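You operate a simulated robot arm through the tools that you are given. There is no shell and no other tool. Be economical: measure what you need, move in short steps, check, and stop when the job is done.

The job below is to be done with a simulated robot arm. You get a single attempt, and the scene is never put back.

TASK
Put one of the rubber buffers from the strap bench top on top of the bracket there.
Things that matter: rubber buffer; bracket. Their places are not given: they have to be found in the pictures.

It is judged by the outcome, as a careful person would: the job done as asked, and still so three seconds after it is handed in. It fails if anything else is knocked over, pushed out of place, dropped, spilled or broken.

THE ROBOT
A 7-joint arm with a two-finger parallel gripper, fixed in place. Base frame: the origin is at the foot of the arm, x ahead of it, y to its left, z up; the work surface is at about z = 0. Readings come in mm, rad, newtons and seconds.
With the tool pointing down near the work surface it reaches from about 240 to 620 mm from the base axis. Its first joint turns from -1.152 to 1.152 rad. Payload 2.6 kg.
The tool frame sits at the grasp point between the pads (the TCP): z along the fingers, y along the line on which they close. The tips reach 30 mm beyond it. Largest opening 94 mm; finger width 28, thickness 10; the body of the gripper, 50 by 96 mm, starts 55 mm behind the TCP.
Orientation is that of the tool frame in the base frame, as a unit quaternion [x, y, z, w]. With the fingers straight down and closing along the base's y, the tool's x points along the base's -x, its y along +y and its z along -z.

THE INTERFACE
- The arm moves only by the tool jog_arm. Its argument "increments" is a list of rows, each a list of 7 numbers: the shift along the tool's x, y, z in mm, then the turn, a rotation vector about the tool's x, y, z in rad, then the closure, from 0 (fully open) to 1 (shut). In form: [[dx, dy, dz, wx, wy, wz, fingers], ...]. A call has 1 to 8 rows; each row is the pose to reach, as a shift and turn from the pose commanded when the call began, along the tool's axes at that moment. A row lasts 0.2 s, in which the tool goes at most 50 mm and 0.15 rad; a call with a longer step from one row to the next is refused whole, and so is a gripper value outside its range. A pose out of reach is approached as far as the arm can. The call stops where the force on the tool passes 40 N (or 10 N more than at its start, if that is more) or the arm is blocked; 0.2 s more then pass. Each finger travels about 72 mm/s and halts on what it meets, pressing with about 23 N; the grip force reading is that of the motor and also rises with nothing between the fingers. The clock runs only during rows and for 0.2 s after the last one: add rows that repeat a pose to give the fingers time. The reply holds the time, the measured pose of the TCP, the force on the tool along the base axes, the opening and the grip force, in the units named above and with some noise, and new pictures: "pictures" is both (left out), scene, wrist or none.
- Cameras (640 x 400 px; columns grow to the right, rows downward): "scene" is fixed at [28.6, 434.7, 550]; the picture's right is [-0.82, -0.58, 0.00], its down [-0.40, 0.56, -0.73] and it looks along [0.42, -0.60, -0.68] (base axes); focal length 321 px, centre (320, 200). "wrist" rides on the gripper at [-37, 0, -58] in the tool frame; the picture's right is [0.00, -1.00, 0.00], its down [0.97, 0.00, -0.24] and it looks along [0.24, 0.00, 0.97] (tool axes); focal length 218 px, centre (320, 200).
- locate(camera, pixels): for up to 12 pixels [column, row] of the newest picture of that camera ("zoom" is the newest enlarged one), the place [x, y, z] in the base frame of the surface seen there, good to about 3 mm. It takes no simulated time.
- enlarge(camera, box): a new picture of the part [left, top, right, bottom] of that camera's present view, enlarged. It takes no simulated time.
- finish_job(): hands the job in; it is judged then, once.

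Go step by step. Measure first, check grasps and placings, and put right what went wrong. The budget is 60 turns and 120 pictures, counting those below and the enlarged ones. Unless the task says otherwise, let go and move clear before handing in, and close with one line.

The tools are called after "Emit:" as name(argument=value, ...) on one line, values as JSON. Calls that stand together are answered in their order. jog_arm: Moves the arm, as the interface text tells. Its arguments: {"type":"object","properties":{"increments":{"type":"array"},"pictures":{"type":"string","enum":["both","scene","wrist","none"]}},"required":["increments"]} The other tools are called the same way: locate (camera, pixels) gives the place of the surface under pixels of a picture; enlarge (camera, box) takes an enlarged picture of a part of a camera's view; finish_job () hands the job in.

At the start:

```text
t: 0.0
eef_pos: [364.6, -1.1, 252.8]
ee_rot: [0.0, 1.0, 0.0, 0.0]
force: [-0.2, 1.1, -0.9]
opening: 94.1
grip_force: 0.0
```

scene: 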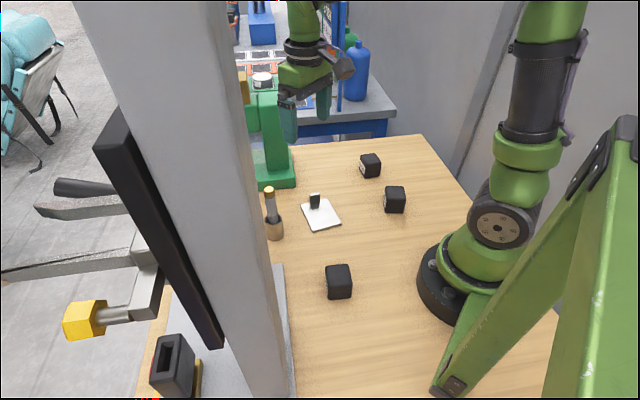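
wrist: 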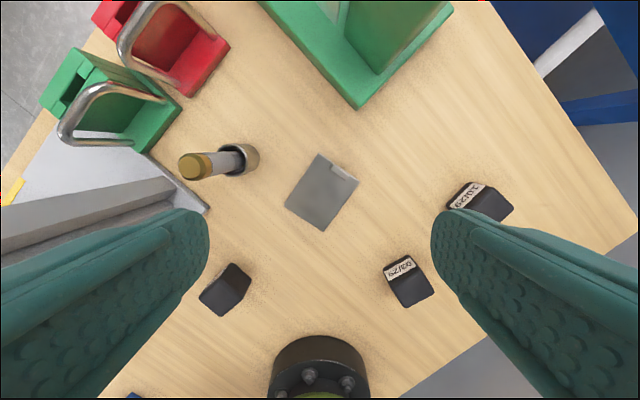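

The scene shows three black blocks near (370,165), (395,199), (338,281) and a small plate with an upright tab at (320,213), likely the bracket. I'll zoom in to check both.

Emit:
enlarge(camera="scene", box=[250, 140, 430, 310])

Emit:
enlarge(camera="wrist", box=[170, 130, 530, 330])

Emit:
locate(camera="wrist", pixels=[[232, 277], [415, 285], [487, 205], [322, 155], [356, 180], [322, 230], [286, 205], [320, 195], [340, 172], [243, 158], [405, 265], [190, 165]])

Emit:
locate(camera="scene", pixels=[[338, 270], [338, 290], [397, 190], [372, 158], [314, 195], [314, 204], [322, 215], [304, 207], [331, 204], [312, 231], [340, 223], [270, 190]])

```text
2.35 times, centred on (340, 225) of scene
```

zoom: 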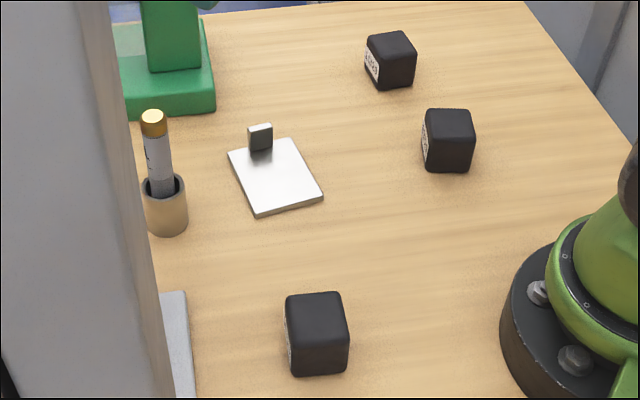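

```text
1.78 times, centred on (350, 230) of wrist
```

zoom: 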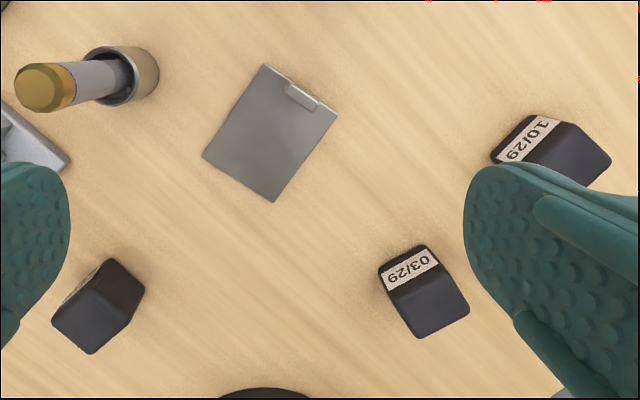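

```text
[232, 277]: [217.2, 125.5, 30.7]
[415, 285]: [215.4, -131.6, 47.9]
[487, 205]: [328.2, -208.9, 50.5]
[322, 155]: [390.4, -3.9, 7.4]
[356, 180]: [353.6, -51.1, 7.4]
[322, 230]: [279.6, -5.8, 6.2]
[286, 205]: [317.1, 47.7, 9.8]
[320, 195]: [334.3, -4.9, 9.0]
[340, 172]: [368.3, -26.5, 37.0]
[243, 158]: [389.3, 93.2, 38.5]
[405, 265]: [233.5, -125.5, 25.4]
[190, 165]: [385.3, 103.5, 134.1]
```

```text
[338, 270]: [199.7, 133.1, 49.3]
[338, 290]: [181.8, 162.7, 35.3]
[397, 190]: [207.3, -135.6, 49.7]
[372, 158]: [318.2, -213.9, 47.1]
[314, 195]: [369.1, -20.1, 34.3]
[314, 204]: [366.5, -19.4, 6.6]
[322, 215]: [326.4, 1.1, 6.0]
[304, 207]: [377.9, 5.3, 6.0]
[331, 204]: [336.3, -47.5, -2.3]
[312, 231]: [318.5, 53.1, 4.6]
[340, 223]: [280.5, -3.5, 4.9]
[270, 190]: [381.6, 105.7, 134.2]
```

All three blocks are date-labelled 50 mm buffers. The bracket is a plate about 6 mm thick, centred near (335,-3), with a 37 mm tab near (368,-22). The 10/29 buffer near (322,-212) is the easiest to reach, so I'll move above it to see its yaw.

Emit:
jog_arm(increments=[[7, -35, 3, 0, 0, 0, 0], [14, -70, 6, 0, 0, 0, 0], [21, -105, 9, 0, 0, 0, 0], [28, -140, 12, 0, 0, 0, 0], [35, -175, 15, 0, 0, 0, 0], [42, -211, 20, 0, 0, 0, 0], [42, -211, 20, 0, 0, 0, 0]])

```text
t: 1.6
eef_pos: [324.2, -213.4, 232.0]
ee_rot: [0.0, 1.0, -0.001, 0.001]
force: [-0.5, -0.1, 0.1]
opening: 93.9
grip_force: 0.2
```

scene: 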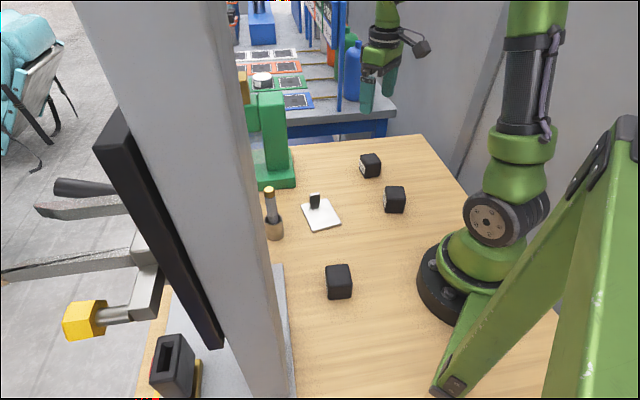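
wrist: 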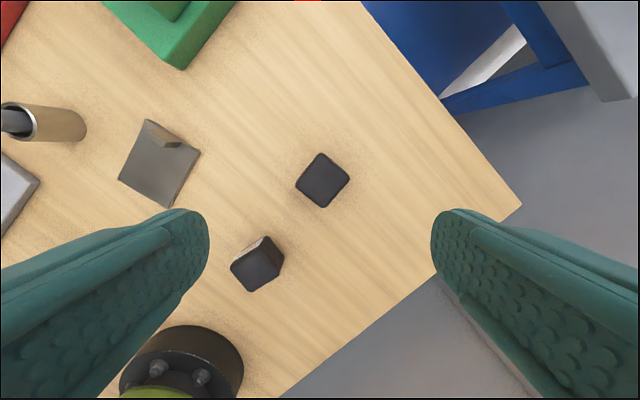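

The buffer's top face shows as a rotated square around (322,180). I'll measure its corners and those of the bracket.

Emit:
enlarge(camera="wrist", box=[272, 150, 368, 210])

Emit:
locate(camera="wrist", pixels=[[321, 155], [347, 178], [324, 205], [298, 182], [322, 180], [149, 122], [198, 151], [168, 205], [120, 178], [165, 140], [180, 145]])

```text
6.67 times, centred on (320, 180) of wrist
```

zoom: 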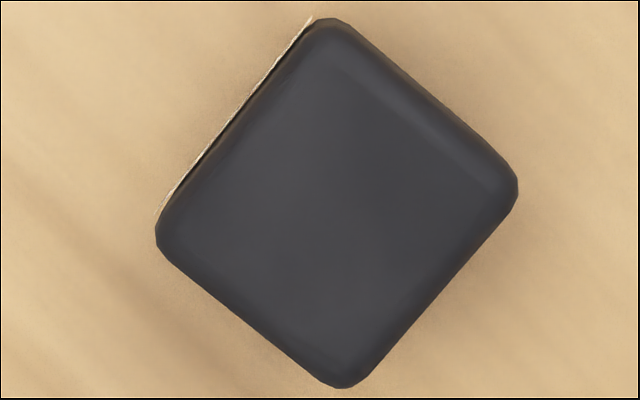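

```text
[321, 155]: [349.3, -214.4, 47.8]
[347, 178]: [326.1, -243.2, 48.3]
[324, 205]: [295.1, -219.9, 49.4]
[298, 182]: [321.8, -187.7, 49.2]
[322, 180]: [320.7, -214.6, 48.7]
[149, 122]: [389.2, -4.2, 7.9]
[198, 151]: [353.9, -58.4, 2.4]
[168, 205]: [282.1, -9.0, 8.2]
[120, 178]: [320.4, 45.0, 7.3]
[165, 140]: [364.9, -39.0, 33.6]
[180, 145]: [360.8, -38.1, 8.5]
```

The buffer is centred at about (323,-216), top z≈49, with edges at -41°. The bracket's axes are at -35° and 55°. I'll turn the tool 0.716 rad about its z and come partway down.

Emit:
jog_arm(increments=[[1, -2.6, 20, 0, 0, 0.145, 0], [1, -2.6, 40, 0, 0, 0.29, 0], [1, -2.6, 60, 0, 0, 0.435, 0], [1, -2.6, 80, 0, 0, 0.58, 0], [1, -2.6, 100, 0, 0, 0.716, 0], [1, -2.6, 112, 0, 0, 0.716, 0]])

```text
t: 3.0
eef_pos: [322.4, -216.8, 121.2]
ee_rot: [0.351, 0.936, 0.0, 0.001]
force: [-0.4, 0.7, -0.5]
opening: 93.9
grip_force: 0.1
```

scene: 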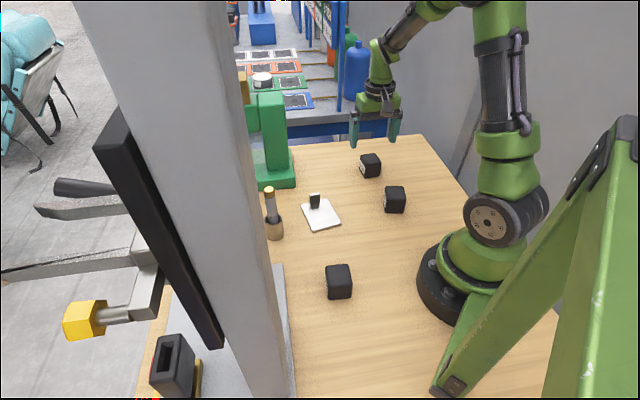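
wrist: 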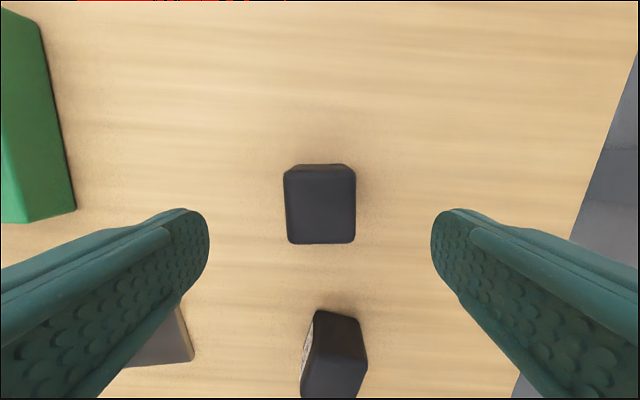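

The buffer is square to the fingers and centred at (320,205), where the TCP projects. I'll go down to z≈45 and close.

Emit:
jog_arm(increments=[[0, 0, 30, 0, 0, 0, 0], [0, 0, 60, 0, 0, 0, 0], [0, 0, 76, 0, 0, 0, 0], [0, 0, 76, 0, 0, 0, 0], [0, 0, 76, 0, 0, 0, 1], [0, 0, 76, 0, 0, 0, 1], [0, 0, 76, 0, 0, 0, 1]], pictures="wrist")

```text
t: 4.6
eef_pos: [322.3, -214.2, 45.1]
ee_rot: [0.35, 0.937, 0.0, 0.0]
force: [0.5, 0.1, -0.3]
opening: 50.1
grip_force: 23.0
```

wrist: 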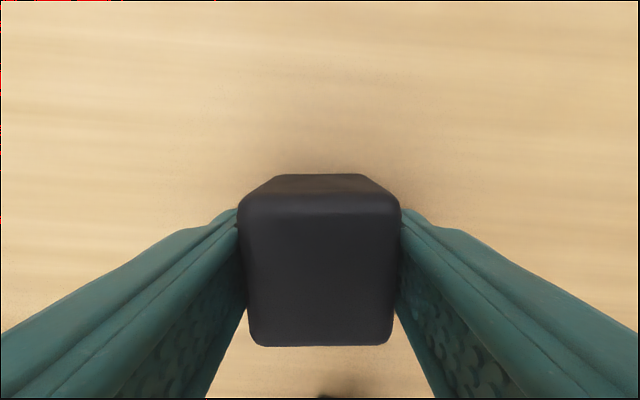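

It's gripped at 50.1 mm opening. I'll lift 105 mm and carry the buffer over the free part of the bracket plate, aiming for (329,1) and yawing a further -0.096 rad about tool z.

Emit:
jog_arm(increments=[[0, 0, -35, 0, 0, 0, 1], [0, 0, -75, 0, 0, 0, 1], [10, 12, -105, 0, 0, 0, 1], [38, 47, -105, 0, 0, -0.03, 1], [67, 82, -105, 0, 0, -0.06, 1], [96, 118, -105, 0, 0, -0.096, 1], [120, 147, -105, 0, 0, -0.096, 1], [135.8, 166.6, -105, 0, 0, -0.096, 1]])

```text
t: 6.4
eef_pos: [327.9, -1.7, 149.0]
ee_rot: [0.305, 0.952, 0.0, 0.0]
force: [0.8, -0.1, -1.7]
opening: 50.2
grip_force: 22.9
```

scene: 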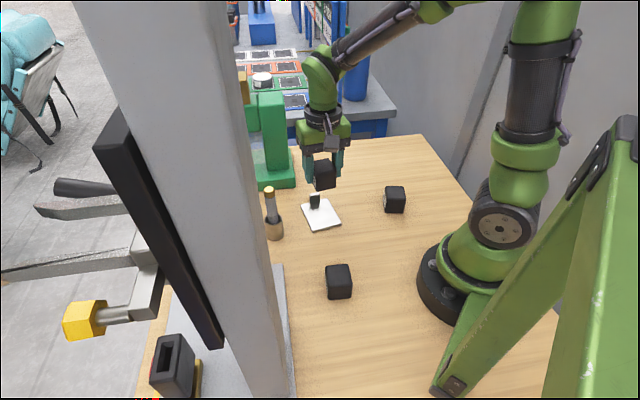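
wrist: 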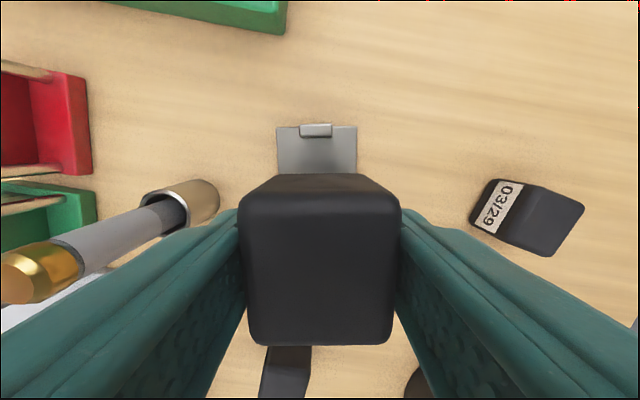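

The bracket lines up with the buffer, with its tab at (316,130) ahead of it. I'll measure the tab and plate edges from here.

Emit:
locate(camera="wrist", pixels=[[316, 126], [316, 134], [279, 130], [355, 129], [279, 165], [355, 165], [318, 155], [318, 142], [303, 131], [330, 131]])

Emit:
enlarge(camera="wrist", box=[240, 100, 400, 200])

```text
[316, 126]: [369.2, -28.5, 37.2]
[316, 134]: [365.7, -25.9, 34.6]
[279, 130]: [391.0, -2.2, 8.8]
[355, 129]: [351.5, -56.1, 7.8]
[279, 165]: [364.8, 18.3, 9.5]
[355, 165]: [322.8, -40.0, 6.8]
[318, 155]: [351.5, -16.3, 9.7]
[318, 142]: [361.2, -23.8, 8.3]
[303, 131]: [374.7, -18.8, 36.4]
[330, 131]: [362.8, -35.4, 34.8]
```

```text
4.00 times, centred on (320, 150) of wrist
```

zoom: 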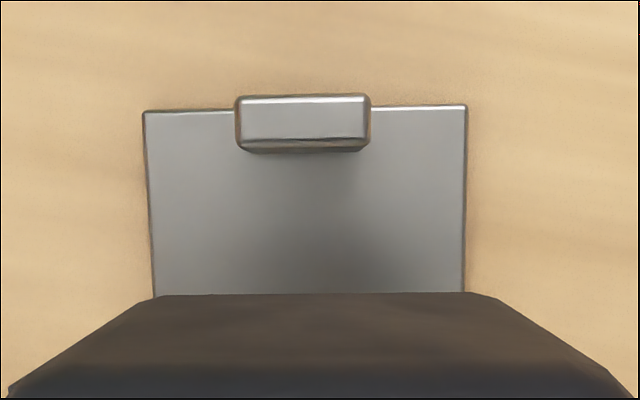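

There is room: tab inner face at (365,-25.5), and the buffer would cover roughly 19–69 mm of the 79 mm of free plate. I'll nudge -4 in x and +2 in y to centre it, then come down to just above the plate.

Emit:
jog_arm(increments=[[-4, 2, 0, 0, 0, 0, 1], [-4, 2, 35, 0, 0, 0, 1], [-4, 2, 65, 0, 0, 0, 1], [-4, 2, 82, 0, 0, 0, 1], [-4, 2, 90, 0, 0, 0, 1], [-4, 2, 90, 0, 0, 0, 1]])

```text
t: 7.8
eef_pos: [333.2, 0.2, 59.3]
ee_rot: [0.305, 0.952, 0.0, 0.0]
force: [0.6, 0.1, -2.5]
opening: 50.1
grip_force: 23.4
```

scene: 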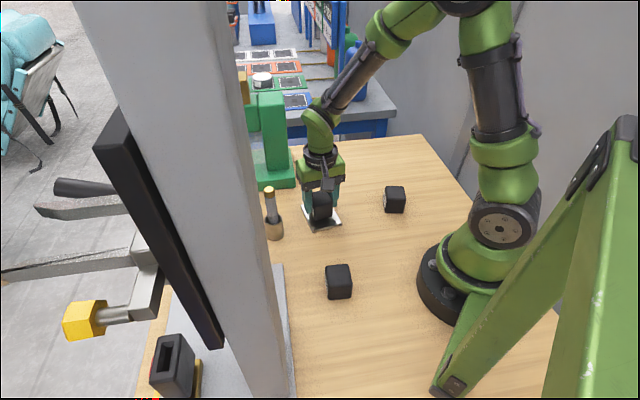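
wrist: 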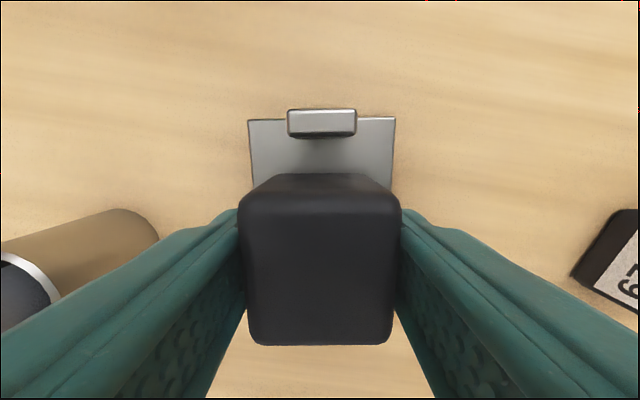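

Aligned and hovering a few mm above the plate. I'll lower it in small steps until the force shows contact.

Emit:
jog_arm(increments=[[0, 0, 3, 0, 0, 0, 1], [0, 0, 4, 0, 0, 0, 1], [0, 0, 5, 0, 0, 0, 1], [0, 0, 6, 0, 0, 0, 1], [0, 0, 6, 0, 0, 0, 1]], pictures="none")

```text
t: 9.0
eef_pos: [332.5, -1.6, 54.1]
ee_rot: [0.305, 0.952, 0.001, -0.001]
force: [0.4, -0.2, -1.5]
opening: 50.1
grip_force: 22.9
```

There's no contact yet, so I'll continue down 1 mm at a time.

Emit:
jog_arm(increments=[[0, 0, 1, 0, 0, 0, 1], [0, 0, 1, 0, 0, 0, 1]], pictures="none")

Emit:
jog_arm(increments=[[0, 0, 1, 0, 0, 0, 1], [0, 0, 1, 0, 0, 0, 1]], pictures="none")

```text
t: 9.6
eef_pos: [333.9, -0.3, 52.6]
ee_rot: [0.306, 0.952, 0.0, 0.0]
force: [-1.9, -0.5, 2.0]
opening: 50.1
grip_force: 23.0
```

```text
t: 10.2
eef_pos: [334.3, -0.5, 52.6]
ee_rot: [0.305, 0.952, 0.001, 0.0]
force: [-11.0, 1.7, 30.3]
opening: 50.4
grip_force: 22.7
```

Contact is firm at 30 N. I'll back off 1 mm, open partway to about 70 mm, and rise straight up.

Emit:
jog_arm(increments=[[0, 0, -1, 0, 0, 0, 1], [0, 0, -1, 0, 0, 0, 0.2], [0, 0, -1, 0, 0, 0, 0.2], [0, 0, -1, 0, 0, 0, 0.2], [0, 0, -25, 0, 0, 0, 0.2], [0, 0, -60, 0, 0, 0, 0.2], [0, 0, -100, 0, 0, 0, 0.2], [0, 0, -140, 0, 0, 0, 0.2]])

```text
t: 12.0
eef_pos: [334.1, 0.0, 190.1]
ee_rot: [0.305, 0.952, 0.0, 0.0]
force: [0.8, 0.2, -1.2]
opening: 75.2
grip_force: 0.0
```

scene: 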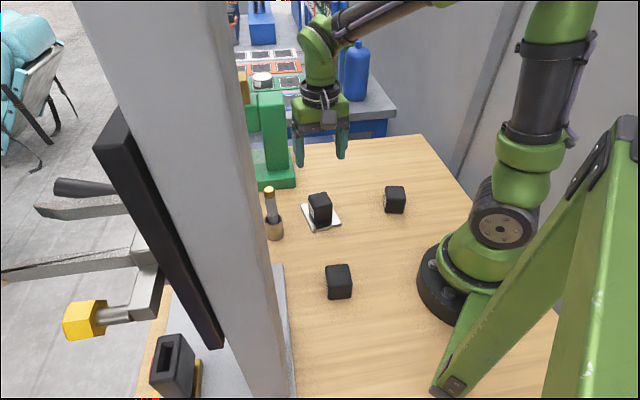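
wrist: 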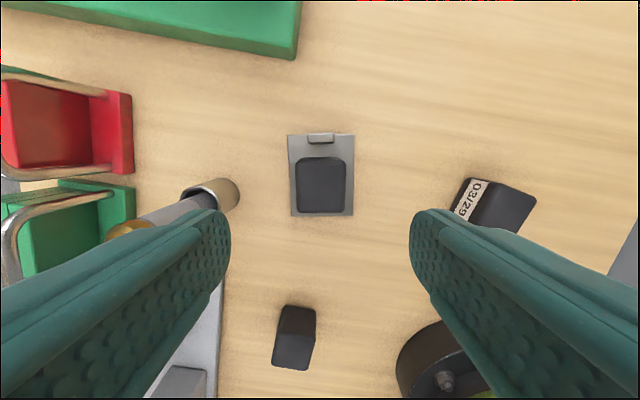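

The wrist picture shows the buffer at (321,185), flat within the bracket plate, with the gripper clear and nothing else moved. I'm handing it in.

Emit:
finish_job()

```text
The job is handed in.
```

The 10/29 rubber buffer is resting flat on the bracket plate; the arm let go and moved clear, and nothing else was moved.
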